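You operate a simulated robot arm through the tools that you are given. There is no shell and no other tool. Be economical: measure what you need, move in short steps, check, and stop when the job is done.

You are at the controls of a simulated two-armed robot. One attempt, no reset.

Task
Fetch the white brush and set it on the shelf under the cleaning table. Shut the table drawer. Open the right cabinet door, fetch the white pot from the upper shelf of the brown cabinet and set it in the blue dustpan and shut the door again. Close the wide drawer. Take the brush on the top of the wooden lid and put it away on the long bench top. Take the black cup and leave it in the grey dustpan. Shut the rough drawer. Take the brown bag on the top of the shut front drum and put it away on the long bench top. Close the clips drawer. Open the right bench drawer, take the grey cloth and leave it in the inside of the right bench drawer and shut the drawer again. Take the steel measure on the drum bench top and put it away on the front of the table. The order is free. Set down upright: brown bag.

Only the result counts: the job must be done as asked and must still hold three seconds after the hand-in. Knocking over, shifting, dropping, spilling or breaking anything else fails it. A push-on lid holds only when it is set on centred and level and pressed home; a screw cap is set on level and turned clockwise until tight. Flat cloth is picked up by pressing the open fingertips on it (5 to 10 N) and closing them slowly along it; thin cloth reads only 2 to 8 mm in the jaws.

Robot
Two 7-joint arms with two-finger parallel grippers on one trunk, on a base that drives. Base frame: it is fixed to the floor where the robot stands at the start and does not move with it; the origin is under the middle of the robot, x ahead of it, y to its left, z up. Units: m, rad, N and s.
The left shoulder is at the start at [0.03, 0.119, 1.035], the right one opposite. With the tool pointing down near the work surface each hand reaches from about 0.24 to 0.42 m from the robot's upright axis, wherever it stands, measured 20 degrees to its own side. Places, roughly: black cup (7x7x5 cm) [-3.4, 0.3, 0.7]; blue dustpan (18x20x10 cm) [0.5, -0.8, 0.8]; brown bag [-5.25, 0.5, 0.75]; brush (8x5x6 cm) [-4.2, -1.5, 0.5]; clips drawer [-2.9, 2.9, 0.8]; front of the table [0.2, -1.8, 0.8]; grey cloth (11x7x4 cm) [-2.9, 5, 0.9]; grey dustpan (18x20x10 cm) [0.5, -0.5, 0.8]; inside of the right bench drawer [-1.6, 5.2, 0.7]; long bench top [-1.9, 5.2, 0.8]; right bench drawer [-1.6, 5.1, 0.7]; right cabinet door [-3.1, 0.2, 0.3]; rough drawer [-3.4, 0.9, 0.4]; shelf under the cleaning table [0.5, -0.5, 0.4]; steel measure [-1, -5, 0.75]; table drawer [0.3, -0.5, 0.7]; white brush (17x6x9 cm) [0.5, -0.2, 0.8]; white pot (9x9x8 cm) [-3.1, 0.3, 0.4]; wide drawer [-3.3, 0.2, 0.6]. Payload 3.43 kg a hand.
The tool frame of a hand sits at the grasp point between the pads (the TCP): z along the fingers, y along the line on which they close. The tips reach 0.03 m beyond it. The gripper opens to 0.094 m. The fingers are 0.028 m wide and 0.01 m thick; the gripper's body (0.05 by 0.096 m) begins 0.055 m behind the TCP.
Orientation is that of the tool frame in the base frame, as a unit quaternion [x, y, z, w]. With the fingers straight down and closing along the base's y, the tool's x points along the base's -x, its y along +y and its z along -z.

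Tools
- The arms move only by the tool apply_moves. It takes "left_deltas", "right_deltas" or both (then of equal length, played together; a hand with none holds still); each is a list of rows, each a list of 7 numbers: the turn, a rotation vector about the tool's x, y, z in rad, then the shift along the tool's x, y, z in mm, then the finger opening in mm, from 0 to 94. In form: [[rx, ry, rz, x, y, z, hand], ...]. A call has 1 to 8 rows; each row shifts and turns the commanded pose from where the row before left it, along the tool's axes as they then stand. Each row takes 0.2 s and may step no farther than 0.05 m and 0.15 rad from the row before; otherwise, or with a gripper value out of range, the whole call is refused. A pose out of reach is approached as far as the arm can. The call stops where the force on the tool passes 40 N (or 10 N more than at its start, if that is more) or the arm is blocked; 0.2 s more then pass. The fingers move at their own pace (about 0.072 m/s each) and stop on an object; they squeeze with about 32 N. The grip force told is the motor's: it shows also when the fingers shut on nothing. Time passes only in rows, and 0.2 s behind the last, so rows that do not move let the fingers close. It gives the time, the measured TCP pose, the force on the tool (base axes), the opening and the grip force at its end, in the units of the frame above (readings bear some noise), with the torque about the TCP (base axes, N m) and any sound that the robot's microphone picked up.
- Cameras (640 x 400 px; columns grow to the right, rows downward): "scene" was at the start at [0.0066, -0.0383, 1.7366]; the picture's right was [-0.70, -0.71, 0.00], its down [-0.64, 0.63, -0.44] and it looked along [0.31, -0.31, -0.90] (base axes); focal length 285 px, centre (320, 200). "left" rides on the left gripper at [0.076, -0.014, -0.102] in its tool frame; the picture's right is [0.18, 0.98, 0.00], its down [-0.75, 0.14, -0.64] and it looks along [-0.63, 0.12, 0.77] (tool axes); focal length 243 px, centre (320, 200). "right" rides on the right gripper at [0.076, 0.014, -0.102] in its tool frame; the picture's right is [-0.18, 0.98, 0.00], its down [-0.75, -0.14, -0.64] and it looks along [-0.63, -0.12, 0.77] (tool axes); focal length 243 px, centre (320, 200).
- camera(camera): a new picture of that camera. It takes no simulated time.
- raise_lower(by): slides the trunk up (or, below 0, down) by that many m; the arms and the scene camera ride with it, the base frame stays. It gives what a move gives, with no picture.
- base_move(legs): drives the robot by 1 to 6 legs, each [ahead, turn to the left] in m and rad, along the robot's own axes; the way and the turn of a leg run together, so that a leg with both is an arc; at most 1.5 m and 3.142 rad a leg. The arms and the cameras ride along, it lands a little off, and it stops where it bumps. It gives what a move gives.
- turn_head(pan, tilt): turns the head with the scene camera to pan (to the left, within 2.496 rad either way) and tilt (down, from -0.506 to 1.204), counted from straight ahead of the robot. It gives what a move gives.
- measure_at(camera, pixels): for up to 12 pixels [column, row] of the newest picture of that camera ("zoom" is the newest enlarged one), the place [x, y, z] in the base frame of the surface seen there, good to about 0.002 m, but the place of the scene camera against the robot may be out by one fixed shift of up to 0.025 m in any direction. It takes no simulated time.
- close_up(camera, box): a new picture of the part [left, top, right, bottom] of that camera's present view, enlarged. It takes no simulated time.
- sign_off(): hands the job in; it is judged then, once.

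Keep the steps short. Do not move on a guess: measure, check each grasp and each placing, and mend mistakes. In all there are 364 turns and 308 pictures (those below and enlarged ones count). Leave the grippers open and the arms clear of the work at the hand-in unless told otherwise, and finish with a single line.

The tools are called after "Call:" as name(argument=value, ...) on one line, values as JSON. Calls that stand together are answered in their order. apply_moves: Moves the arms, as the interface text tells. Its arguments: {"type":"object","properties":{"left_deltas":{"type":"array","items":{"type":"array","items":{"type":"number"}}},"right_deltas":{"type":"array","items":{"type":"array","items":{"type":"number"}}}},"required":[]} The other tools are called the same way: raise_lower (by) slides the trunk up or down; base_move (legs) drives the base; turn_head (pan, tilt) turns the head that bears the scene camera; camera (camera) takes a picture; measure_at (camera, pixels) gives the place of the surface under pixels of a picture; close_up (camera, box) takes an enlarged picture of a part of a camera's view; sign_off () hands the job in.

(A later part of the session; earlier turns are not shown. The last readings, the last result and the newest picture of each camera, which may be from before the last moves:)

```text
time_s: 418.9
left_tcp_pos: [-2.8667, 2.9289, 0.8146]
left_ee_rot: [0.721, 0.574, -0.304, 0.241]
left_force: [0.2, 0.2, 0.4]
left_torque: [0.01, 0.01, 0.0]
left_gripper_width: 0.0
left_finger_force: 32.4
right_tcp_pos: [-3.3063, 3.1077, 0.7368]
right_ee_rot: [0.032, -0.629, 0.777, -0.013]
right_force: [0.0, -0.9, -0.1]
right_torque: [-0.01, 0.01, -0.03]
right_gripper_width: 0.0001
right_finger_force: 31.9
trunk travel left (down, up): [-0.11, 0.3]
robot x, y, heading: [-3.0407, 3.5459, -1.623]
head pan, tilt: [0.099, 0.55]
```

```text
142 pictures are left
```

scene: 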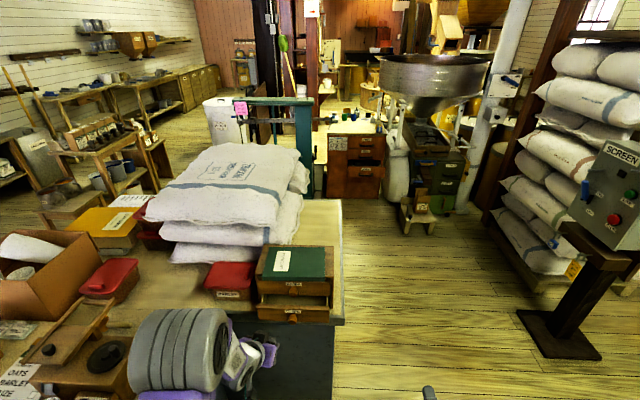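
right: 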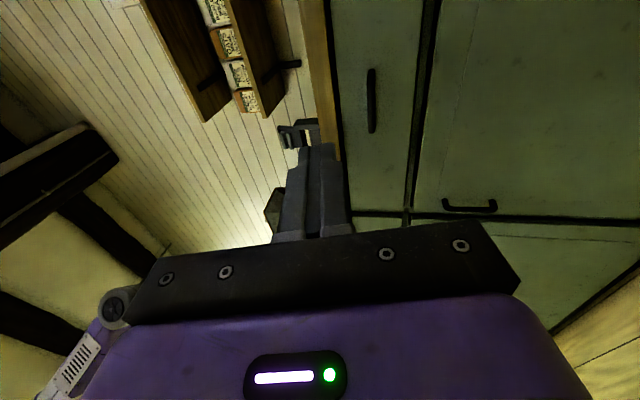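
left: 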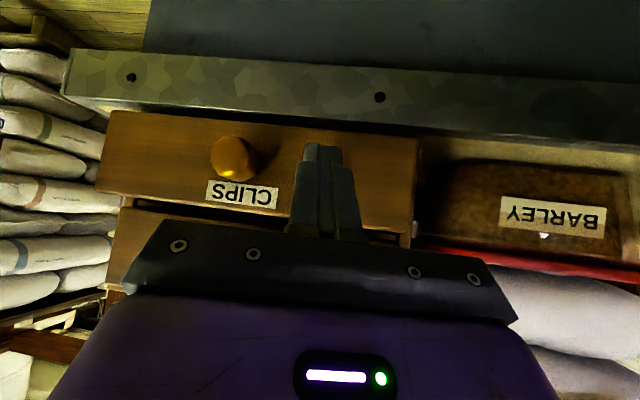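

Call:
measure_at(camera="left", pixels=[[385, 170], [180, 150], [233, 155], [140, 240]])

Call:
apply_moves(left_deltas=[[0, 0, 0, -6.8, 2.2, 6.9, 0], [0, 0, 0, -6.8, 2.2, 6.9, 0], [0, 0, 0, -3.4, 1.1, 3.4, 0], [0, 0, 0, -3.4, 1.1, 3.4, 0]])

Call:
camera(camera="left")

Call:
measure_at(camera="left", pixels=[[385, 170], [180, 150], [233, 155], [140, 240]])

```text
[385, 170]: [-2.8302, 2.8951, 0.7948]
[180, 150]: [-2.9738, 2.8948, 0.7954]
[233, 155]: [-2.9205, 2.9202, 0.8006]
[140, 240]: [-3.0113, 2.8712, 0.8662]
```

```text
time_s: 419.9
left_tcp_pos: [-2.8672, 2.9055, 0.8146]
left_ee_rot: [0.723, 0.576, -0.299, 0.238]
left_force: [0.9, 34.3, 7.2]
left_torque: [0.16, -0.02, 0.11]
left_gripper_width: 0.0001
left_finger_force: 31.9
right_tcp_pos: [-3.3065, 3.111, 0.7391]
right_ee_rot: [0.034, -0.628, 0.778, -0.013]
right_force: [-0.2, 0.1, 0.9]
right_torque: [0.0, -0.02, 0.01]
right_gripper_width: 0.0001
right_finger_force: 31.7
trunk travel left (down, up): [-0.11, 0.3]
robot x, y, heading: [-3.0405, 3.5479, -1.625]
head pan, tilt: [0.099, 0.55]
```

```text
141 pictures are left
```

left: 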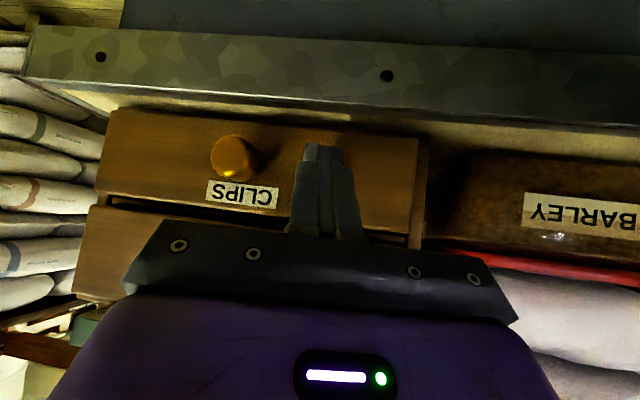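

```text
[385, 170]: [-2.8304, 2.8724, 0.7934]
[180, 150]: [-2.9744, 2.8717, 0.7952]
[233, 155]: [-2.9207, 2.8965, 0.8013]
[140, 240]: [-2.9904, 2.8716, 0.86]
```

CLIPS now flush with CARDS (2.872). I retreat the hand and base, and then look at the ROUGH drawer.

Call:
apply_moves(left_deltas=[[0, 0, 0, 15, -4.9, -15.2, 0], [0, 0, 0, 15, -4.9, -15.2, 0], [0, 0, 0, 15, -4.9, -15.2, 0], [0, 0, 0, 0, -40, 0, 0], [0, 0, 0, 0, -40, 0, 0]])

Call:
base_move(legs=[[-0.25, 0]])

Call:
turn_head(pan=0, tilt=0.3)

Call:
close_up(camera="scene", box=[180, 120, 420, 280])

Call:
camera(camera="scene")

```text
time_s: 421.1
left_tcp_pos: [-2.9458, 2.9847, 0.8179]
left_ee_rot: [0.721, 0.574, -0.304, 0.241]
left_force: [0.4, -0.2, -0.7]
left_torque: [0.01, 0.02, 0.01]
left_gripper_width: 0.0
left_finger_force: 31.4
right_tcp_pos: [-3.307, 3.1086, 0.7368]
right_ee_rot: [0.033, -0.629, 0.776, -0.013]
right_force: [-0.5, 0.1, -0.2]
right_torque: [-0.02, -0.01, 0.0]
right_gripper_width: 0.0
right_finger_force: 31.9
trunk travel left (down, up): [-0.11, 0.3]
robot x, y, heading: [-3.0419, 3.5486, -1.622]
head pan, tilt: [0.099, 0.55]
```

```text
time_s: 423.0
left_tcp_pos: [-2.931, 3.2323, 0.8164]
left_ee_rot: [0.721, 0.575, -0.302, 0.241]
left_force: [0.7, 0.1, -0.1]
left_torque: [-0.01, 0.02, -0.01]
left_gripper_width: 0.0
left_finger_force: 32.2
right_tcp_pos: [-3.2929, 3.3554, 0.736]
right_ee_rot: [0.033, -0.628, 0.777, -0.014]
right_force: [-0.4, 0.5, 0.5]
right_torque: [0.0, 0.01, 0.01]
right_gripper_width: 0.0
right_finger_force: 32.2
trunk travel left (down, up): [-0.11, 0.3]
robot x, y, heading: [-3.0274, 3.7938, -1.618]
head pan, tilt: [0.099, 0.55]
```

```text
time_s: 423.7
left_tcp_pos: [-2.9304, 3.2322, 0.8178]
left_ee_rot: [0.721, 0.575, -0.303, 0.241]
left_force: [-0.3, 0.1, 0.0]
left_torque: [0.0, 0.01, -0.03]
left_gripper_width: 0.0002
left_finger_force: 32.2
right_tcp_pos: [-3.2923, 3.3561, 0.7369]
right_ee_rot: [0.032, -0.629, 0.776, -0.014]
right_force: [1.0, -0.2, 0.7]
right_torque: [0.01, 0.03, 0.01]
right_gripper_width: 0.0002
right_finger_force: 31.7
trunk travel left (down, up): [-0.11, 0.3]
robot x, y, heading: [-3.0251, 3.7945, -1.62]
head pan, tilt: [0.0, 0.3]
```

```text
2.50 times, centred on (300, 200) of scene
```

zoom: 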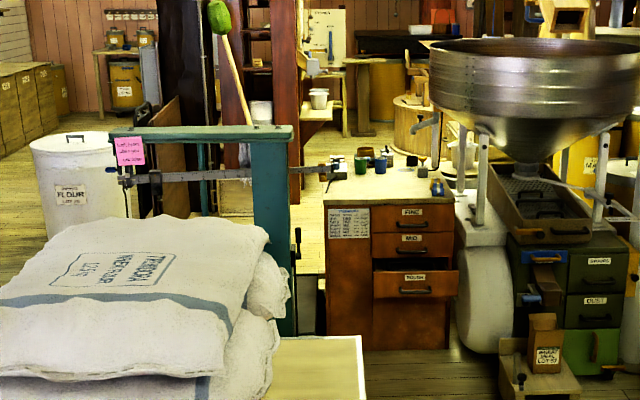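

```text
139 pictures are left
```

scene: 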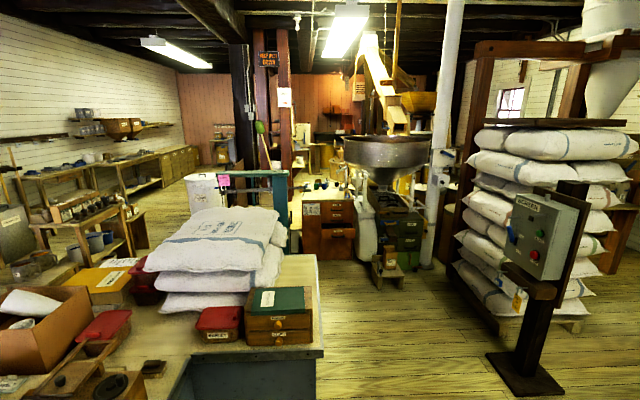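

Call:
measure_at(camera="scene", pixels=[[333, 234], [345, 235], [337, 222], [322, 232], [337, 250], [385, 275], [378, 270], [290, 225], [365, 245], [320, 265], [305, 225], [340, 300]])

```text
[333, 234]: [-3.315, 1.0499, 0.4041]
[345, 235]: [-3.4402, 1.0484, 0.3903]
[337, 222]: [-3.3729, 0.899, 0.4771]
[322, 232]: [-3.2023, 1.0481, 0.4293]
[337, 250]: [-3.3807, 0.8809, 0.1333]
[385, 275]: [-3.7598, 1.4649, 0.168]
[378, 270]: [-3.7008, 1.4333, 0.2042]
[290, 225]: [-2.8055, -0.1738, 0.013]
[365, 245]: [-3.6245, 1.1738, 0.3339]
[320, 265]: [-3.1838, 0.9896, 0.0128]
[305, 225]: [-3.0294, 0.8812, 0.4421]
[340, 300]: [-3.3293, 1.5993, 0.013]
```

ROUGH drawer front at y≈1.048, closed about 0.89; handle x -3.44…-3.305. Before driving I unroll the right hand and bring it inward, and center the left hand.

Call:
apply_moves(right_deltas=[[0, 0, 0.143, 0, 0, 0, 0], [0, 0, 0.143, 0, 0, 0, 0], [0, 0, 0.143, 0, 0, 0, 0], [0, 0, 0.143, 0, 0, 0, 0], [0, 0, 0.143, 0, 0, 0, 0], [0, 0, 0.143, 0, 0, 0, 0], [0, 0, 0.143, 0, 0, 0, 0], [0, 0, 0.143, 0, 0, 0, 0]], left_deltas=[[0, 0, 0, 0, -40, 0, 0], [0, 0, 0, 0, -30, 0, 0], [0, 0, 0, 0, 0, 0, 0], [0, 0, 0, 0, 0, 0, 0], [0, 0, 0, 0, 0, 0, 0], [0, 0, 0, 0, 0, 0, 0], [0, 0, 0, 0, 0, 0, 0], [0, 0, 0, 0, 0, 0, 0]])

Call:
apply_moves(right_deltas=[[0, 0, 0.143, 0, 0, 0, 0], [0, 0, 0.143, 0, 0, 0, 0], [0, 0, 0.14, 0, 0, 0, 0], [0, 0, 0, 0, 40, 0, 0], [0, 0, 0, 0, 30, 0, 0]])

Call:
measure_at(camera="scene", pixels=[[525, 375], [490, 355], [322, 350], [323, 330], [560, 330], [318, 270], [375, 262]])

```text
time_s: 425.5
left_tcp_pos: [-2.9987, 3.2478, 0.8179]
left_ee_rot: [0.721, 0.575, -0.303, 0.24]
left_force: [0.9, 0.1, -0.4]
left_torque: [0.04, 0.06, 0.01]
left_gripper_width: 0.0
left_finger_force: 31.9
right_tcp_pos: [-3.2931, 3.3556, 0.7368]
right_ee_rot: [-0.313, -0.546, 0.645, -0.432]
right_force: [0.4, 0.6, 0.3]
right_torque: [-0.02, 0.06, -0.05]
right_gripper_width: 0.0003
right_finger_force: 32.3
trunk travel left (down, up): [-0.11, 0.3]
robot x, y, heading: [-3.0217, 3.7912, -1.628]
head pan, tilt: [0.0, 0.3]
```

```text
time_s: 426.7
left_tcp_pos: [-2.9983, 3.2488, 0.8168]
left_ee_rot: [0.721, 0.576, -0.302, 0.241]
left_force: [0.1, 0.0, 0.0]
left_torque: [0.03, 0.0, 0.04]
left_gripper_width: 0.0
left_finger_force: 32.0
right_tcp_pos: [-3.2229, 3.3604, 0.7388]
right_ee_rot: [0.421, 0.469, -0.54, 0.558]
right_force: [-0.9, -0.2, 0.2]
right_torque: [0.02, 0.01, 0.0]
right_gripper_width: 0.0001
right_finger_force: 32.0
trunk travel left (down, up): [-0.11, 0.3]
robot x, y, heading: [-3.0235, 3.7932, -1.621]
head pan, tilt: [0.0, 0.3]
```

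```text
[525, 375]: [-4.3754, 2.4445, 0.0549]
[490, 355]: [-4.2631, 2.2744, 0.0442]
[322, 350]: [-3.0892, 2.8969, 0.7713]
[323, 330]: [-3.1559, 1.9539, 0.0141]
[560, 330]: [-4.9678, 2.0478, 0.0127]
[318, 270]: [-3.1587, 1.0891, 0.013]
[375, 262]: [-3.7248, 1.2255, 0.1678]
```

The wing's west edge is x -3.09. I drive around it: (-3.6, 2.85), (-3.55, 2.05), (-3.31, 1.72), then face south.

Call:
base_move(legs=[[0, -0.5], [1.105, 0], [0, 0.613], [0.8, 0]])

Call:
base_move(legs=[[0, 0.566], [0.4, 0], [0, -0.62]])

Call:
turn_head(pan=0, tilt=0.75)

Call:
camera(camera="scene")

```text
time_s: 439.4
left_tcp_pos: [-3.5218, 1.5329, 0.8178]
left_ee_rot: [0.697, 0.604, -0.292, 0.253]
left_force: [-0.1, -0.2, -0.3]
left_torque: [0.0, 0.0, 0.02]
left_gripper_width: 0.0002
left_finger_force: 32.3
right_tcp_pos: [-3.755, 1.6265, 0.7384]
right_ee_rot: [0.401, 0.486, -0.517, 0.58]
right_force: [0.7, -0.1, 0.0]
right_torque: [-0.01, 0.01, 0.01]
right_gripper_width: 0.0
right_finger_force: 32.4
trunk travel left (down, up): [-0.11, 0.3]
robot x, y, heading: [-3.5933, 2.0751, -1.54]
head pan, tilt: [0.0, 0.3]
```

```text
time_s: 445.1
left_tcp_pos: [-3.3579, 1.1838, 0.8181]
left_ee_rot: [0.727, 0.567, -0.305, 0.237]
left_force: [0.5, -0.2, -0.2]
left_torque: [-0.01, 0.01, -0.03]
left_gripper_width: 0.0
left_finger_force: 32.8
right_tcp_pos: [-3.5819, 1.2988, 0.7392]
right_ee_rot: [0.426, 0.465, -0.546, 0.553]
right_force: [-0.3, 0.1, 0.0]
right_torque: [0.01, 0.0, 0.0]
right_gripper_width: 0.0002
right_finger_force: 32.6
trunk travel left (down, up): [-0.11, 0.3]
robot x, y, heading: [-3.3721, 1.7316, -1.644]
head pan, tilt: [0.0, 0.3]
```

```text
time_s: 446.0
left_tcp_pos: [-3.3585, 1.1836, 0.8188]
left_ee_rot: [0.727, 0.567, -0.306, 0.237]
left_force: [0.2, 0.2, -0.7]
left_torque: [0.03, -0.01, 0.01]
left_gripper_width: 0.0001
left_finger_force: 31.5
right_tcp_pos: [-3.5809, 1.3005, 0.7381]
right_ee_rot: [0.425, 0.464, -0.546, 0.553]
right_force: [-0.3, -0.1, -0.4]
right_torque: [0.01, -0.03, 0.01]
right_gripper_width: 0.0
right_finger_force: 32.0
trunk travel left (down, up): [-0.11, 0.3]
robot x, y, heading: [-3.3745, 1.7299, -1.641]
head pan, tilt: [0.0, 0.75]
```

```text
138 pictures are left
```

scene: 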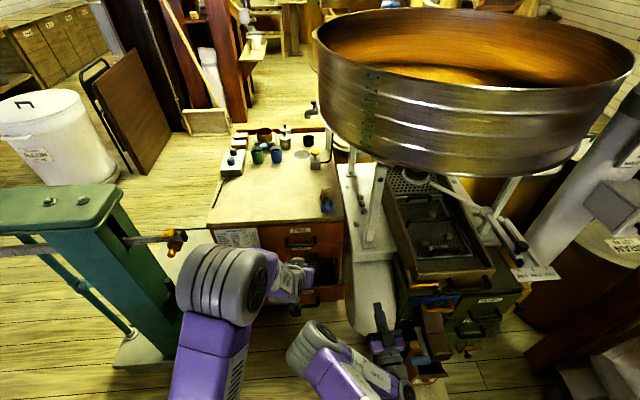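

Lower the left hand toward the drawer front (x≈-3.255, z≈0.41) in two calls.

Call:
apply_moves(left_deltas=[[0, 0, 0, 29, 12.8, 34.2, 0], [0, 0, 0, 29, 12.8, 34.2, 0], [0, 0, 0, 29, 12.8, 34.2, 0], [0, 0, 0, 29, 12.8, 34.2, 0], [0, 0, 0, 29, 12.8, 34.2, 0], [0, 0, 0, 29, 12.8, 34.2, 0]])

Call:
camera(camera="left")

Call:
camera(camera="scene")

```text
time_s: 447.4
left_tcp_pos: [-3.2925, 1.1424, 0.5508]
left_ee_rot: [0.727, 0.567, -0.306, 0.237]
left_force: [-0.7, -0.2, 1.3]
left_torque: [-0.04, 0.0, 0.0]
left_gripper_width: 0.0
left_finger_force: 32.0
right_tcp_pos: [-3.5811, 1.2992, 0.737]
right_ee_rot: [0.426, 0.464, -0.546, 0.552]
right_force: [-0.4, -0.4, -0.7]
right_torque: [-0.02, 0.03, 0.02]
right_gripper_width: 0.0003
right_finger_force: 31.5
trunk travel left (down, up): [-0.11, 0.3]
robot x, y, heading: [-3.3749, 1.7268, -1.644]
head pan, tilt: [0.0, 0.75]
```

```text
137 pictures are left
```

left: 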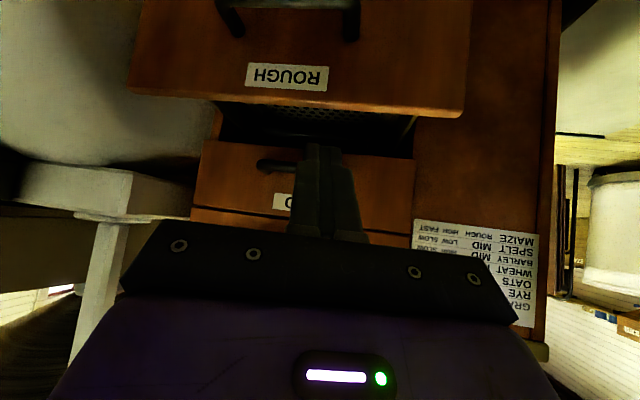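

```text
136 pictures are left
```

scene: 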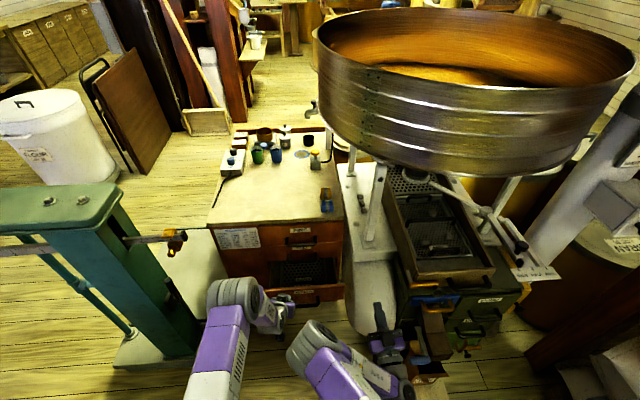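

Call:
measure_at(camera="left", pixels=[[400, 60], [440, 90], [200, 60], [350, 30], [390, 195], [240, 165], [440, 50], [235, 25], [465, 150], [400, 105]])

```text
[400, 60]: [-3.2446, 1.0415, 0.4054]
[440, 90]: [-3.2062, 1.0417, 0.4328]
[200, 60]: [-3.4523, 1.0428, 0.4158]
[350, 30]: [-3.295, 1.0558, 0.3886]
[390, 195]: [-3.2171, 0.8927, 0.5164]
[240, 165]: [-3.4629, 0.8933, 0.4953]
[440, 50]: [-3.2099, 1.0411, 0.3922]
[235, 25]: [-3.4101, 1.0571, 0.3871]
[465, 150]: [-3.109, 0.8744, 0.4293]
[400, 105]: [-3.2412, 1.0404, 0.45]
```

Call:
measure_at(camera="scene", pixels=[[372, 200], [350, 240], [365, 280], [455, 283], [420, 330], [435, 310], [405, 295], [385, 245], [430, 375], [378, 320]])

Call:
camera(camera="right")

```text
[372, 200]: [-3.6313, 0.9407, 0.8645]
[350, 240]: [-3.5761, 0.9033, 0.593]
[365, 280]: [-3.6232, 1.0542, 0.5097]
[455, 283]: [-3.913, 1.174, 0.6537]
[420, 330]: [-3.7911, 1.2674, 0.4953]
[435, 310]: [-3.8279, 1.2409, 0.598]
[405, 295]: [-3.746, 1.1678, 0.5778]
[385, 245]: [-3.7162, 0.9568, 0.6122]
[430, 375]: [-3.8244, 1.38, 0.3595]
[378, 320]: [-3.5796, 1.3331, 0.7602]
```

```text
135 pictures are left
```

right: 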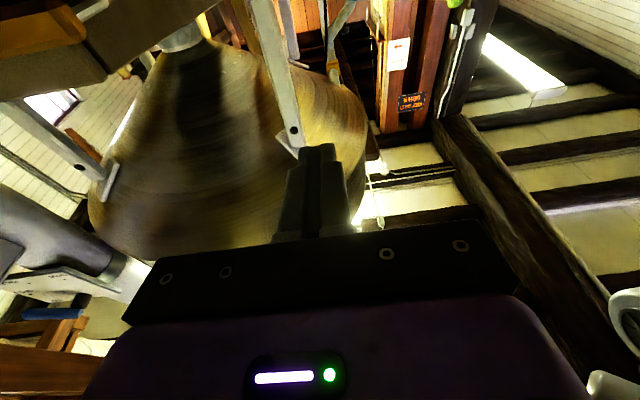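

I lower the left hand in front of the drawer face first (y 1.20, z 0.426).

Call:
apply_moves(left_deltas=[[0, 0, 0, 34.6, 8.3, 9.3, 0], [0, 0, 0, 34.6, 8.3, 9.3, 0], [0, 0, 0, 34.6, 8.3, 9.3, 0], [0, 0, 0, 34.6, 8.3, 9.3, 0]])

Call:
camera(camera="left")

```text
time_s: 448.4
left_tcp_pos: [-3.2393, 1.2008, 0.4262]
left_ee_rot: [0.727, 0.567, -0.307, 0.237]
left_force: [-0.2, -0.4, 0.4]
left_torque: [0.01, -0.01, -0.01]
left_gripper_width: 0.0
left_finger_force: 32.3
right_tcp_pos: [-3.5793, 1.3003, 0.7377]
right_ee_rot: [0.425, 0.464, -0.546, 0.553]
right_force: [-0.5, -1.0, -0.2]
right_torque: [0.0, -0.02, 0.01]
right_gripper_width: 0.0
right_finger_force: 32.4
trunk travel left (down, up): [-0.11, 0.3]
robot x, y, heading: [-3.374, 1.7278, -1.646]
head pan, tilt: [0.0, 0.75]
```

```text
134 pictures are left
```

left: 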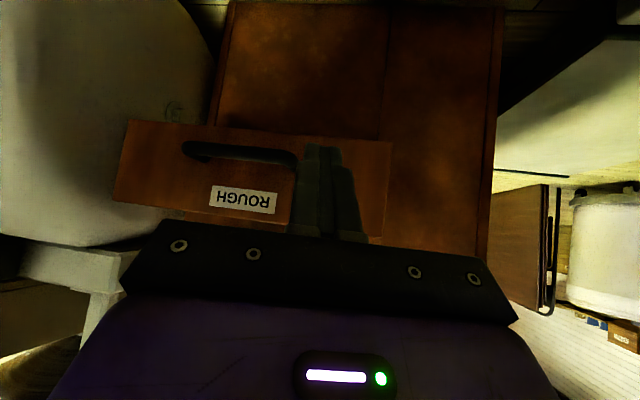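

The stool is close on the right, so I shift the base ~0.07 m east: back 0.15, turn left, forward, turn back.

Call:
base_move(legs=[[-0.15, 0], [0, 0.4], [0.16, 0], [0, -0.33]])

Call:
camera(camera="left")

```text
time_s: 453.1
left_tcp_pos: [-3.1331, 1.2181, 0.426]
left_ee_rot: [0.704, 0.596, -0.295, 0.249]
left_force: [1.2, 0.3, 0.0]
left_torque: [0.01, 0.0, -0.01]
left_gripper_width: 0.0
left_finger_force: 32.1
right_tcp_pos: [-3.4814, 1.2897, 0.7375]
right_ee_rot: [0.406, 0.482, -0.522, 0.575]
right_force: [0.0, 0.7, -0.6]
right_torque: [0.0, 0.02, 0.0]
right_gripper_width: 0.0
right_finger_force: 32.0
trunk travel left (down, up): [-0.11, 0.3]
robot x, y, heading: [-3.3067, 1.7328, -1.564]
head pan, tilt: [0.0, 0.75]
```

```text
133 pictures are left
```

left: 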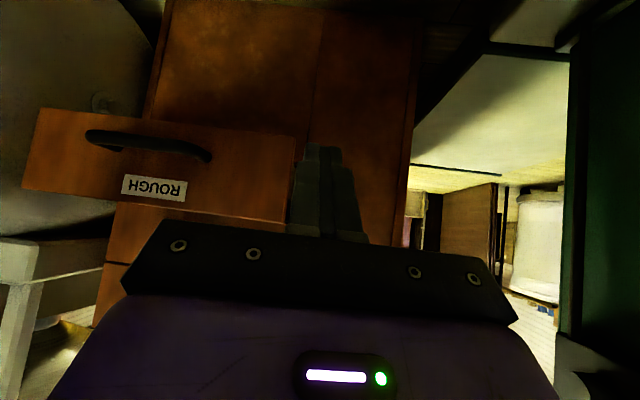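

Shift the left hand 0.115 west, then drive forward 0.2 pushing the drawer.

Call:
apply_moves(left_deltas=[[0, 0, 0, -4.4, -37.8, 4.6, 0], [0, 0, 0, -4.4, -37.8, 4.6, 0], [0, 0, 0, -4.4, -37.8, 4.6, 0]])

Call:
base_move(legs=[[0.2, 0]])

Call:
camera(camera="left")

Call:
camera(camera="scene")

```text
time_s: 453.9
left_tcp_pos: [-3.2475, 1.2184, 0.426]
left_ee_rot: [0.703, 0.597, -0.295, 0.25]
left_force: [0.8, -0.5, 0.4]
left_torque: [-0.02, -0.02, 0.01]
left_gripper_width: 0.0002
left_finger_force: 32.0
right_tcp_pos: [-3.4806, 1.29, 0.7383]
right_ee_rot: [0.406, 0.481, -0.523, 0.574]
right_force: [-0.2, 0.6, 0.4]
right_torque: [0.01, 0.02, 0.0]
right_gripper_width: 0.0
right_finger_force: 31.7
trunk travel left (down, up): [-0.11, 0.3]
robot x, y, heading: [-3.3127, 1.7318, -1.559]
head pan, tilt: [0.0, 0.75]
```

```text
time_s: 455.5
left_tcp_pos: [-3.2448, 1.0144, 0.4264]
left_ee_rot: [0.703, 0.597, -0.295, 0.25]
left_force: [0.3, -0.9, 0.3]
left_torque: [0.02, 0.0, 0.0]
left_gripper_width: 0.0
left_finger_force: 32.0
right_tcp_pos: [-3.4787, 1.0864, 0.7387]
right_ee_rot: [0.406, 0.482, -0.522, 0.575]
right_force: [0.7, 0.4, -0.4]
right_torque: [0.01, 0.0, 0.01]
right_gripper_width: 0.0
right_finger_force: 32.7
trunk travel left (down, up): [-0.11, 0.3]
robot x, y, heading: [-3.3042, 1.5314, -1.56]
head pan, tilt: [0.0, 0.75]
```

```text
132 pictures are left
```

left: 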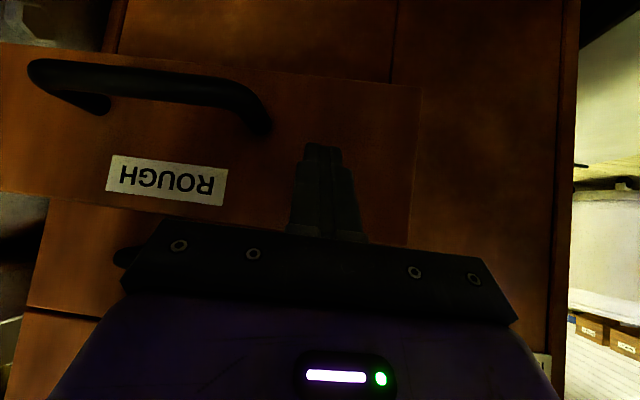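

```text
131 pictures are left
```

scene: 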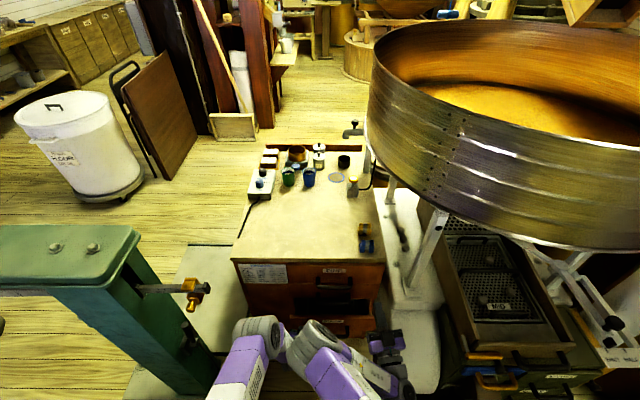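

Pushed to y≈0.984. The rest (90 mm) with the arm.

Call:
apply_moves(left_deltas=[[0, 0, 0, -13.8, 3.3, 14, 0], [0, 0, 0, -13.8, 3.3, 14, 0], [0, 0, 0, -13.8, 3.3, 14, 0], [0, 0, 0, -13.8, 3.3, 14, 0], [0, 0, 0, -5.5, 1.3, 5.6, 0], [0, 0, 0, -5.5, 1.3, 5.6, 0], [0, 0, 0, -5.5, 1.3, 5.6, 0]])

Call:
camera(camera="left")

Call:
measure_at(camera="left", pixels=[[400, 150], [60, 150], [100, 300], [480, 150]])

```text
time_s: 457.0
left_tcp_pos: [-3.2425, 0.9257, 0.4258]
left_ee_rot: [0.706, 0.598, -0.292, 0.243]
left_force: [2.9, 20.3, 18.9]
left_torque: [-0.37, -0.1, 0.1]
left_gripper_width: 0.0003
left_finger_force: 32.3
left hand out of reach, approached as far as the arm can: row 6, 7
right_tcp_pos: [-3.4777, 1.0888, 0.7388]
right_ee_rot: [0.405, 0.482, -0.522, 0.576]
right_force: [1.0, -0.7, 0.1]
right_torque: [0.01, 0.0, 0.05]
right_gripper_width: 0.0
right_finger_force: 31.9
trunk travel left (down, up): [-0.11, 0.3]
robot x, y, heading: [-3.3066, 1.5355, -1.559]
head pan, tilt: [0.0, 0.75]
stopped in row 7 (left hand): the force on the tool passed its limit at 47 N (the readings are from after the stop); the commanded pose is now the measured one
```

```text
130 pictures are left
```

left: 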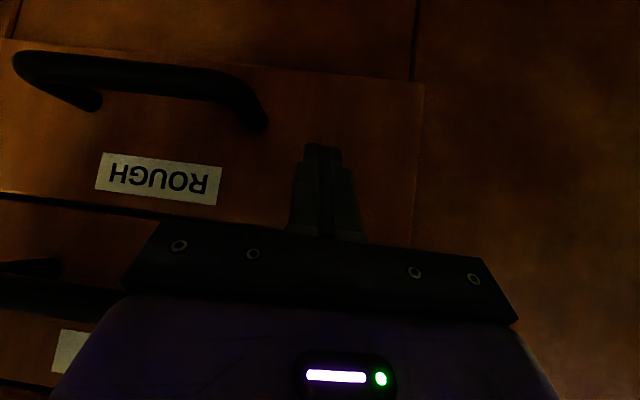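

```text
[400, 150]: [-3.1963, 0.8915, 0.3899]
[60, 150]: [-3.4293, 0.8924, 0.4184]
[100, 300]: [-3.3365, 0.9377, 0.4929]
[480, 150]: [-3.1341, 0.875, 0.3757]
```

ROUGH is flush with MID (0.892). I back off 0.25 and raise the left hand 0.3.

Call:
base_move(legs=[[-0.25, 0]])

Call:
apply_moves(left_deltas=[[0, 0, 0, -30.5, 0, -30, 0], [0, 0, 0, -30.5, 0, -30, 0], [0, 0, 0, -30.5, 0, -30, 0], [0, 0, 0, -30.5, 0, -30, 0], [0, 0, 0, -30.5, 0, -30, 94], [0, 0, 0, -30.5, 0, -30, 94], [0, 0, 0, -30.5, 0, -30, 94]])

Call:
turn_head(pan=1.2, tilt=0.7)

Call:
camera(camera="scene")

```text
time_s: 458.8
left_tcp_pos: [-3.2435, 1.1744, 0.4254]
left_ee_rot: [0.705, 0.6, -0.291, 0.243]
left_force: [0.7, -0.1, -1.0]
left_torque: [0.06, -0.03, 0.0]
left_gripper_width: 0.0001
left_finger_force: 32.1
right_tcp_pos: [-3.4805, 1.3376, 0.738]
right_ee_rot: [0.405, 0.482, -0.521, 0.576]
right_force: [0.2, 0.3, 0.3]
right_torque: [-0.03, 0.03, 0.0]
right_gripper_width: 0.0
right_finger_force: 31.7
trunk travel left (down, up): [-0.11, 0.3]
robot x, y, heading: [-3.3117, 1.7822, -1.556]
head pan, tilt: [0.0, 0.75]
```

```text
time_s: 460.4
left_tcp_pos: [-3.2446, 1.1711, 0.7239]
left_ee_rot: [0.705, 0.6, -0.29, 0.243]
left_force: [-0.7, 1.2, -0.3]
left_torque: [-0.02, -0.01, -0.04]
left_gripper_width: 0.0942
left_finger_force: 0.1
right_tcp_pos: [-3.4799, 1.3377, 0.7376]
right_ee_rot: [0.405, 0.483, -0.521, 0.576]
right_force: [-0.4, -0.4, -0.7]
right_torque: [0.01, -0.02, -0.03]
right_gripper_width: 0.0002
right_finger_force: 32.5
trunk travel left (down, up): [-0.11, 0.3]
robot x, y, heading: [-3.3101, 1.7824, -1.563]
head pan, tilt: [0.0, 0.75]
```

```text
time_s: 461.8
left_tcp_pos: [-3.2453, 1.1695, 0.7236]
left_ee_rot: [0.706, 0.599, -0.291, 0.242]
left_force: [0.1, -0.4, 0.0]
left_torque: [0.01, 0.02, 0.0]
left_gripper_width: 0.0942
left_finger_force: 0.0
right_tcp_pos: [-3.4802, 1.3366, 0.7387]
right_ee_rot: [0.405, 0.482, -0.522, 0.575]
right_force: [-0.5, 0.7, 0.6]
right_torque: [-0.01, -0.01, 0.03]
right_gripper_width: 0.0002
right_finger_force: 32.2
trunk travel left (down, up): [-0.11, 0.3]
robot x, y, heading: [-3.3113, 1.7796, -1.558]
head pan, tilt: [1.201, 0.7]
```

```text
129 pictures are left
```

scene: 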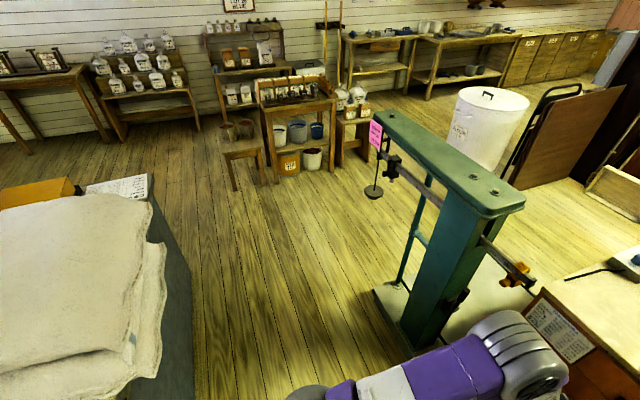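

Call:
measure_at(camera="scene", pixels=[[375, 195], [400, 345], [440, 330], [375, 295], [150, 240], [190, 330], [120, 395], [530, 275], [455, 305], [245, 300]])

```text
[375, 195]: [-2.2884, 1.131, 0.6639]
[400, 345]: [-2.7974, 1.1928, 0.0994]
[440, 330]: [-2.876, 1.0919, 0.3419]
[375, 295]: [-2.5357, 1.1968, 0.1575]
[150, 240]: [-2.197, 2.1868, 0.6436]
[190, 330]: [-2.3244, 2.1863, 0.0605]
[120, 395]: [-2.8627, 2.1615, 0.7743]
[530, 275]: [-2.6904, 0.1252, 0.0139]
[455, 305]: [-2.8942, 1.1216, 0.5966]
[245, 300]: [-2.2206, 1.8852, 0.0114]
```

Corridor between the scale (y≤1.2) and the island (y≥2.16). I go east along y≈1.7 to x≈-1.88, then south.

Call:
base_move(legs=[[0, 1.48], [0.75, 0], [0.68, 0], [0, -1.22]])

Call:
turn_head(pan=0, tilt=0.7)

Call:
camera(camera="scene")

```text
time_s: 475.8
left_tcp_pos: [-1.6563, 1.1404, 0.7234]
left_ee_rot: [0.604, 0.701, -0.249, 0.284]
left_force: [-0.3, -0.5, -0.6]
left_torque: [0.0, 0.0, 0.01]
left_gripper_width: 0.0942
left_finger_force: 0.0
right_tcp_pos: [-1.9306, 1.2278, 0.7374]
right_ee_rot: [0.326, 0.538, -0.427, 0.649]
right_force: [0.1, 0.8, -0.3]
right_torque: [-0.02, -0.01, 0.03]
right_gripper_width: 0.0
right_finger_force: 32.2
trunk travel left (down, up): [-0.11, 0.3]
robot x, y, heading: [-1.9076, 1.7035, -1.247]
head pan, tilt: [1.201, 0.7]
```

```text
time_s: 477.2
left_tcp_pos: [-1.6567, 1.14, 0.7248]
left_ee_rot: [0.604, 0.701, -0.25, 0.285]
left_force: [0.8, 0.0, 0.6]
left_torque: [0.0, 0.01, 0.03]
left_gripper_width: 0.0941
left_finger_force: 0.0
right_tcp_pos: [-1.9308, 1.2275, 0.7369]
right_ee_rot: [0.326, 0.539, -0.426, 0.649]
right_force: [1.2, -0.1, 0.0]
right_torque: [0.03, -0.01, 0.0]
right_gripper_width: 0.0
right_finger_force: 32.0
trunk travel left (down, up): [-0.11, 0.3]
robot x, y, heading: [-1.9078, 1.7019, -1.248]
head pan, tilt: [0.0, 0.7]
```

```text
128 pictures are left
```

scene: 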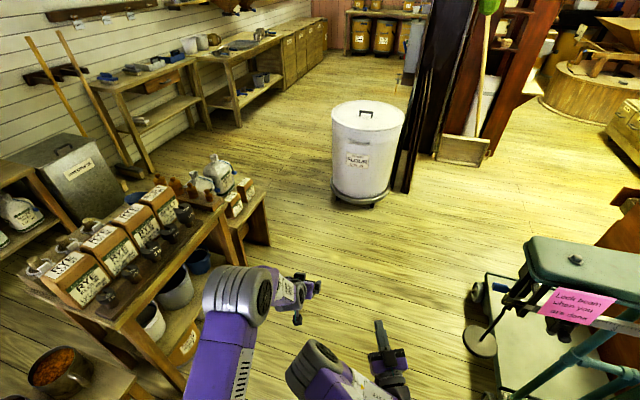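

I measure the bin–jug bench gap again from this side; it would shorten later trips.

Call:
measure_at(camera="scene", pixels=[[268, 242], [270, 200], [335, 195], [332, 150], [360, 207], [245, 270], [475, 345], [490, 290], [252, 185], [330, 120]])

```text
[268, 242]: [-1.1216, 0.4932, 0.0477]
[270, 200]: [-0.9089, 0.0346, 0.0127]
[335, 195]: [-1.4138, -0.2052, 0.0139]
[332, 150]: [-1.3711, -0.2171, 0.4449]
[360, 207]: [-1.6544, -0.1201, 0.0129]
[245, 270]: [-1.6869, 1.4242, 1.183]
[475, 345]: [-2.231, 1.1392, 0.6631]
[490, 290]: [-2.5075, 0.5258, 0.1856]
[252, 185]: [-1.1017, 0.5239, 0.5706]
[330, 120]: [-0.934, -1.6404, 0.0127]
```

I keep to the wide route: south to (-2.05, 0.15), then round to the cabinet front at about (-3.1, -0.8), facing it.

Call:
base_move(legs=[[0.63, 0], [0, -0.65], [1.0, 0], [0, -0.31], [0.93, 0]])

Call:
base_move(legs=[[0, -0.62], [0.45, 0], [0, -1.86]])

Call:
turn_head(pan=0, tilt=0.75)

Call:
camera(camera="scene")

```text
time_s: 492.8
left_tcp_pos: [-2.8632, -1.1536, 0.7254]
left_ee_rot: [0.858, 0.348, -0.352, 0.139]
left_force: [-0.2, 0.1, 0.6]
left_torque: [0.02, 0.01, 0.03]
left_gripper_width: 0.0939
left_finger_force: 0.1
right_tcp_pos: [-2.9525, -0.8792, 0.738]
right_ee_rot: [-0.537, -0.331, 0.676, -0.382]
right_force: [0.1, 0.6, 0.0]
right_torque: [0.04, -0.03, -0.01]
right_gripper_width: 0.0
right_finger_force: 32.3
trunk travel left (down, up): [-0.11, 0.3]
robot x, y, heading: [-2.5542, -0.6227, -2.195]
head pan, tilt: [0.0, 0.7]
```

```text
time_s: 501.8
left_tcp_pos: [-3.0207, -0.1418, 0.7236]
left_ee_rot: [-0.589, 0.714, 0.238, 0.295]
left_force: [-0.6, 0.0, 1.3]
left_torque: [-0.01, -0.02, -0.01]
left_gripper_width: 0.094
left_finger_force: 0.1
right_tcp_pos: [-2.7896, -0.3158, 0.7381]
right_ee_rot: [-0.476, 0.412, 0.568, 0.53]
right_force: [1.1, 0.3, 0.3]
right_torque: [0.02, 0.05, 0.0]
right_gripper_width: 0.0002
right_finger_force: 31.3
trunk travel left (down, up): [-0.11, 0.3]
robot x, y, heading: [-2.9725, -0.756, 1.55]
head pan, tilt: [0.0, 0.7]
```

```text
time_s: 502.4
left_tcp_pos: [-3.0195, -0.142, 0.7246]
left_ee_rot: [-0.589, 0.714, 0.239, 0.295]
left_force: [0.3, 0.3, 0.3]
left_torque: [-0.03, 0.01, -0.04]
left_gripper_width: 0.0937
left_finger_force: 0.1
right_tcp_pos: [-2.7908, -0.3158, 0.7385]
right_ee_rot: [-0.475, 0.412, 0.568, 0.531]
right_force: [0.4, 0.0, -0.1]
right_torque: [0.01, 0.0, -0.05]
right_gripper_width: 0.0003
right_finger_force: 32.2
trunk travel left (down, up): [-0.11, 0.3]
robot x, y, heading: [-2.9733, -0.7558, 1.553]
head pan, tilt: [0.0, 0.75]
```

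```text
127 pictures are left
```

scene: 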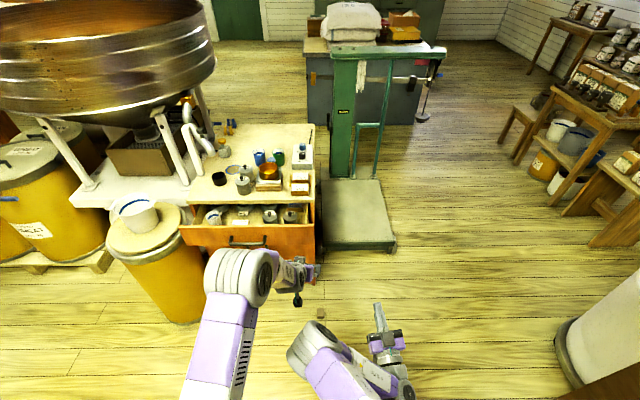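

Call:
measure_at(camera="scene", pixels=[[220, 178], [250, 237], [200, 232], [300, 235], [318, 200], [317, 180], [248, 208], [280, 250], [270, 215], [140, 215], [316, 280], [218, 183]])

Call:
close_up(camera="scene", box=[130, 130, 340, 290])

```text
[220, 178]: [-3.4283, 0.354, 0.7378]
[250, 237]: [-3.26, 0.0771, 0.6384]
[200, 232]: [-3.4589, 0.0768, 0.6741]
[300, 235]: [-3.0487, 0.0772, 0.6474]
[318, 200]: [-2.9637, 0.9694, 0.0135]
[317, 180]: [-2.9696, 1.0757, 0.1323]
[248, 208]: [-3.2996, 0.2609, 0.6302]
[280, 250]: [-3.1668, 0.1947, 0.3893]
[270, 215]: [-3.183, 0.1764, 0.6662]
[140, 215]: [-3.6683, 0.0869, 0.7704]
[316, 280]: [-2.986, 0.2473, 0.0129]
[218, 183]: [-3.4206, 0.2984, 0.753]
```

```text
2.50 times, centred on (235, 210) of scene
```

zoom: 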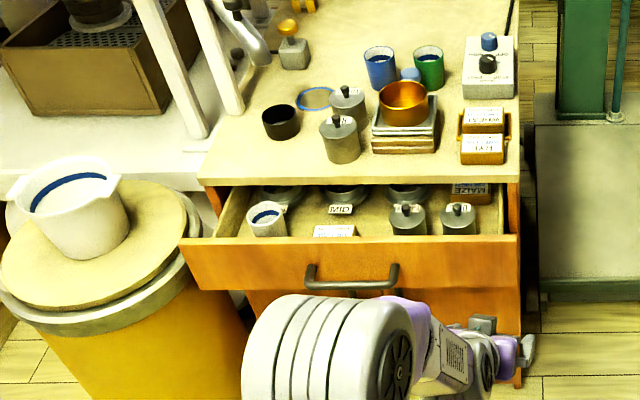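

Black cup at about (-3.43, 0.33); wide drawer front at y 0.077 (doors y≈0.19). I set the left hand, fingers shut, in front of the drawer face at x≈-3.11, z≈0.64, then push with the base.

Call:
apply_moves(left_deltas=[[0, 0, 0, 21.4, 29.5, 13.4, 0], [0, 0, 0, 21.4, 29.5, 13.4, 0], [0, 0, 0, 21.4, 29.5, 13.4, 0]])

Call:
base_move(legs=[[0.15, 0]])

Call:
camera(camera="left")

```text
time_s: 503.2
left_tcp_pos: [-3.1101, -0.1428, 0.6479]
left_ee_rot: [-0.589, 0.713, 0.239, 0.295]
left_force: [-1.2, -0.1, 0.1]
left_torque: [-0.02, 0.0, 0.0]
left_gripper_width: 0.0
left_finger_force: 16.4
right_tcp_pos: [-2.7899, -0.3163, 0.7378]
right_ee_rot: [-0.476, 0.412, 0.568, 0.53]
right_force: [-0.4, -0.5, 0.5]
right_torque: [0.01, -0.02, 0.0]
right_gripper_width: 0.0001
right_finger_force: 32.3
trunk travel left (down, up): [-0.11, 0.3]
robot x, y, heading: [-2.9719, -0.7589, 1.554]
head pan, tilt: [0.0, 0.75]
```

```text
time_s: 504.6
left_tcp_pos: [-3.1062, 0.0082, 0.6488]
left_ee_rot: [-0.588, 0.714, 0.239, 0.295]
left_force: [0.8, 0.5, 0.3]
left_torque: [0.01, 0.0, 0.0]
left_gripper_width: 0.0001
left_finger_force: 32.3
right_tcp_pos: [-2.7861, -0.1649, 0.737]
right_ee_rot: [-0.475, 0.413, 0.567, 0.531]
right_force: [0.1, 0.2, 0.0]
right_torque: [0.02, -0.01, 0.0]
right_gripper_width: 0.0
right_finger_force: 32.4
trunk travel left (down, up): [-0.11, 0.3]
robot x, y, heading: [-2.9671, -0.6051, 1.55]
head pan, tilt: [0.0, 0.75]
```

```text
125 pictures are left
```

left: 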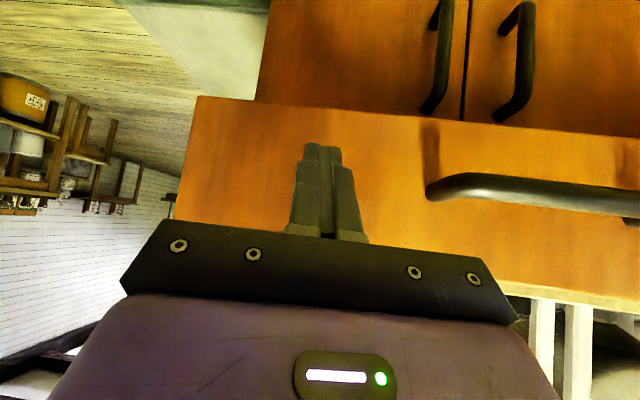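

Call:
measure_at(camera="left", pixels=[[438, 20], [432, 105], [444, 60], [525, 20], [505, 110], [380, 60], [380, 200], [240, 150], [470, 190], [467, 60], [280, 60], [430, 195]])

```text
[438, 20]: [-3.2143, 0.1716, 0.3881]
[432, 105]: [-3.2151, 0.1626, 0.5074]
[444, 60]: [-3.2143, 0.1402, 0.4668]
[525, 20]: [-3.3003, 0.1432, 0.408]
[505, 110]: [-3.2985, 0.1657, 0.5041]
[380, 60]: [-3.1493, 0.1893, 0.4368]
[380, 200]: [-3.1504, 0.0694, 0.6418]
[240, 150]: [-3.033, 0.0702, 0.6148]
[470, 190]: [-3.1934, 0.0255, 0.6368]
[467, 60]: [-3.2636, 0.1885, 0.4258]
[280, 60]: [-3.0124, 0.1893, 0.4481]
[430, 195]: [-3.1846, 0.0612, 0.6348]
```

Drawer face y 0.070, doors y 0.189; right-door handle: vertical bar x -3.2145, y 0.14, z 0.39–0.51. Push the drawer with the base, 0.19.

Call:
base_move(legs=[[0.19, 0]])

Call:
camera(camera="left")

Call:
measure_at(camera="left", pixels=[[380, 60], [380, 200], [240, 150], [280, 60], [430, 150]])

```text
time_s: 506.0
left_tcp_pos: [-3.1061, 0.1591, 0.6476]
left_ee_rot: [-0.591, 0.716, 0.234, 0.29]
left_force: [-0.3, -7.4, 6.0]
left_torque: [0.09, 0.04, 0.0]
left_gripper_width: 0.0
left_finger_force: 32.6
right_tcp_pos: [-2.7847, -0.0086, 0.7392]
right_ee_rot: [-0.476, 0.412, 0.569, 0.53]
right_force: [-0.5, -0.4, -0.7]
right_torque: [0.02, 0.01, 0.01]
right_gripper_width: 0.0
right_finger_force: 31.6
trunk travel left (down, up): [-0.11, 0.3]
robot x, y, heading: [-2.9662, -0.4465, 1.554]
head pan, tilt: [0.0, 0.75]
stopped in leg 1: the force on the tool passed its limit at 313 N (the readings are from after the stop); the commanded pose is now the measured one
```

```text
124 pictures are left
```

left: 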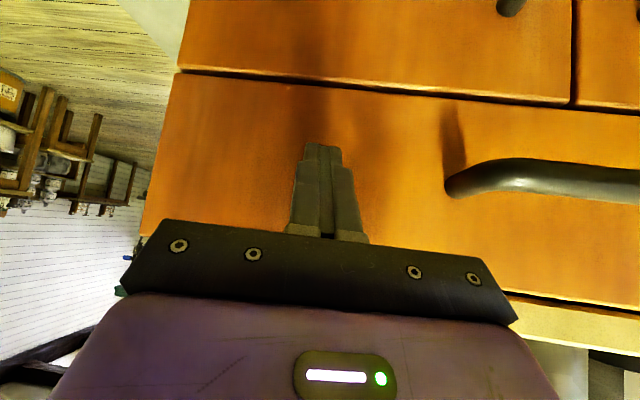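

```text
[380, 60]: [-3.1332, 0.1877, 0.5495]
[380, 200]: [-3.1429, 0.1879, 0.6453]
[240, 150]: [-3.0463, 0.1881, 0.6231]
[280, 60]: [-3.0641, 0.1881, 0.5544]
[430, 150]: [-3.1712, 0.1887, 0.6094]
```

Flush at 0.188 — shut (the stop spiked hard, so I check that nothing fell). Back off 0.3 and look.

Call:
base_move(legs=[[-0.3, 0]])

Call:
camera(camera="scene")

Call:
close_up(camera="scene", box=[120, 90, 360, 270])

```text
time_s: 508.1
left_tcp_pos: [-3.1163, -0.1456, 0.6472]
left_ee_rot: [-0.595, 0.712, 0.236, 0.289]
left_force: [-0.8, 0.3, 0.0]
left_torque: [0.01, 0.01, 0.02]
left_gripper_width: 0.0005
left_finger_force: 32.2
right_tcp_pos: [-2.7947, -0.3113, 0.7381]
right_ee_rot: [-0.479, 0.409, 0.571, 0.526]
right_force: [-0.4, 0.0, -0.5]
right_torque: [-0.02, 0.01, 0.0]
right_gripper_width: 0.0
right_finger_force: 32.4
trunk travel left (down, up): [-0.11, 0.3]
robot x, y, heading: [-2.9672, -0.7542, 1.569]
head pan, tilt: [0.0, 0.75]
```

```text
123 pictures are left
```

scene: 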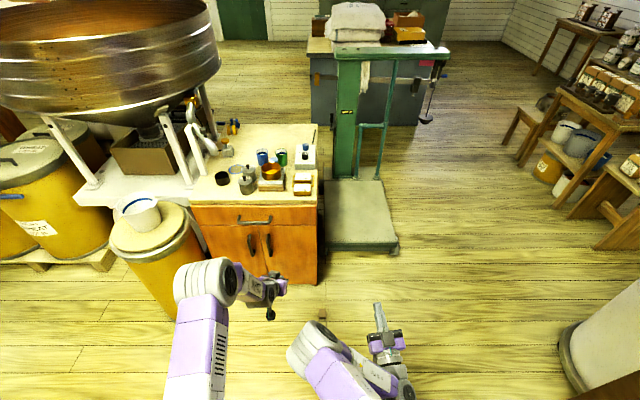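

```text
2.22 times, centred on (240, 180) of scene
```

zoom: 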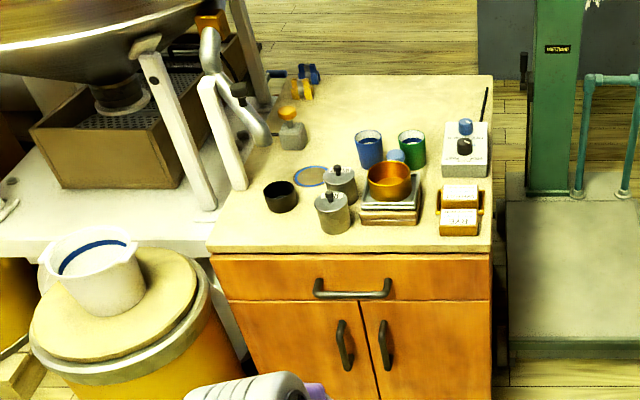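

Everything stands; the drawer is shut. For the door I make the left tool horizontal: trunk down 0.11, then pitch -0.785, opening 60.

Call:
raise_lower(by=-0.11)

Call:
apply_moves(left_deltas=[[0, -0.131, 0, 0, 0, 0, 60], [0, -0.131, 0, 0, 0, 0, 60], [0, -0.131, 0, 0, 0, 0, 60], [0, -0.131, 0, 0, 0, 0, 60], [0, -0.131, 0, 0, 0, 0, 60], [0, -0.131, 0, 0, 0, 0, 60], [0, 0, 0, 0, 0, 0, 60]])

Call:
camera(camera="left")

```text
time_s: 509.5
left_tcp_pos: [-3.1158, -0.146, 0.5386]
left_ee_rot: [-0.595, 0.712, 0.235, 0.288]
left_force: [1.0, -0.5, -0.1]
left_torque: [-0.02, -0.01, 0.01]
left_gripper_width: 0.0
left_finger_force: 32.1
right_tcp_pos: [-2.7939, -0.3108, 0.6279]
right_ee_rot: [-0.479, 0.408, 0.572, 0.526]
right_force: [0.8, -0.6, -0.5]
right_torque: [-0.01, -0.03, 0.0]
right_gripper_width: 0.0001
right_finger_force: 31.8
trunk travel left (down, up): [0.0, 0.41]
robot x, y, heading: [-2.97, -0.754, 1.569]
head pan, tilt: [0.0, 0.75]
```

```text
time_s: 511.1
left_tcp_pos: [-3.1164, -0.1466, 0.5367]
left_ee_rot: [-0.459, 0.546, 0.446, 0.54]
left_force: [0.0, 0.0, -1.2]
left_torque: [-0.01, 0.03, 0.01]
left_gripper_width: 0.06
left_finger_force: 0.1
right_tcp_pos: [-2.7938, -0.3099, 0.6282]
right_ee_rot: [-0.479, 0.409, 0.572, 0.526]
right_force: [0.4, 1.1, 0.5]
right_torque: [-0.01, 0.0, 0.02]
right_gripper_width: 0.0
right_finger_force: 32.3
trunk travel left (down, up): [0.0, 0.41]
robot x, y, heading: [-2.9704, -0.7513, 1.571]
head pan, tilt: [0.0, 0.75]
```

```text
121 pictures are left
```

left: 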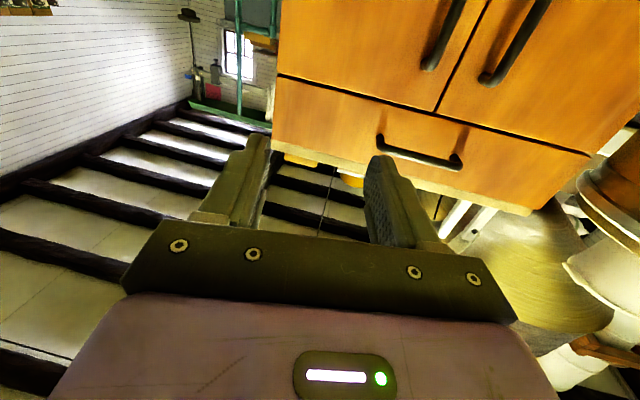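

Level. I correct yaw (-0.18 about tool x), shift the base forward 0.26 and 0.08 left, and lower the hand 0.087.

Call:
apply_moves(left_deltas=[[-0.09, 0, 0, 40, 0, 0, 60], [-0.09, 0, 0, 45, 0, 0, 60]])

Call:
base_move(legs=[[0, 0.32], [0.22, 0], [0, -0.32]])

Call:
camera(camera="left")

```text
time_s: 511.7
left_tcp_pos: [-3.1156, -0.1476, 0.4535]
left_ee_rot: [0.506, -0.504, -0.494, -0.497]
left_force: [0.0, -0.2, -0.2]
left_torque: [0.04, -0.01, 0.0]
left_gripper_width: 0.06
left_finger_force: 0.0
right_tcp_pos: [-2.7941, -0.311, 0.6277]
right_ee_rot: [-0.479, 0.408, 0.572, 0.526]
right_force: [-0.2, 0.2, 0.2]
right_torque: [-0.01, -0.01, 0.02]
right_gripper_width: 0.0003
right_finger_force: 31.7
trunk travel left (down, up): [0.0, 0.41]
robot x, y, heading: [-2.969, -0.7494, 1.562]
head pan, tilt: [0.0, 0.75]
```

```text
time_s: 515.4
left_tcp_pos: [-3.1842, 0.0592, 0.4533]
left_ee_rot: [0.507, -0.504, -0.494, -0.496]
left_force: [0.2, -0.3, 0.0]
left_torque: [-0.02, 0.02, -0.02]
left_gripper_width: 0.06
left_finger_force: 0.1
right_tcp_pos: [-2.8627, -0.1024, 0.628]
right_ee_rot: [-0.479, 0.408, 0.572, 0.525]
right_force: [0.0, 1.0, 0.0]
right_torque: [0.01, 0.01, 0.01]
right_gripper_width: 0.0
right_finger_force: 32.3
trunk travel left (down, up): [0.0, 0.41]
robot x, y, heading: [-3.0354, -0.5467, 1.568]
head pan, tilt: [0.0, 0.75]
```

```text
120 pictures are left
```

left: 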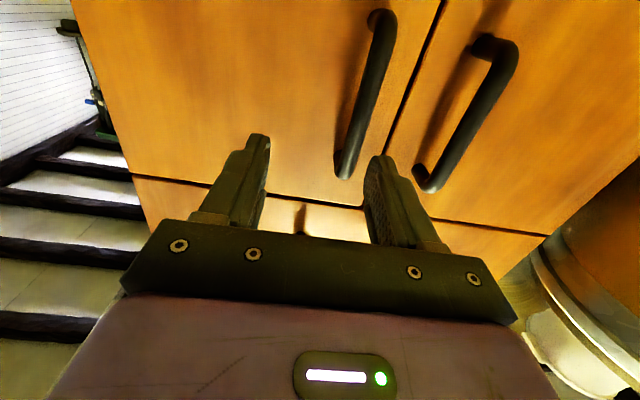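

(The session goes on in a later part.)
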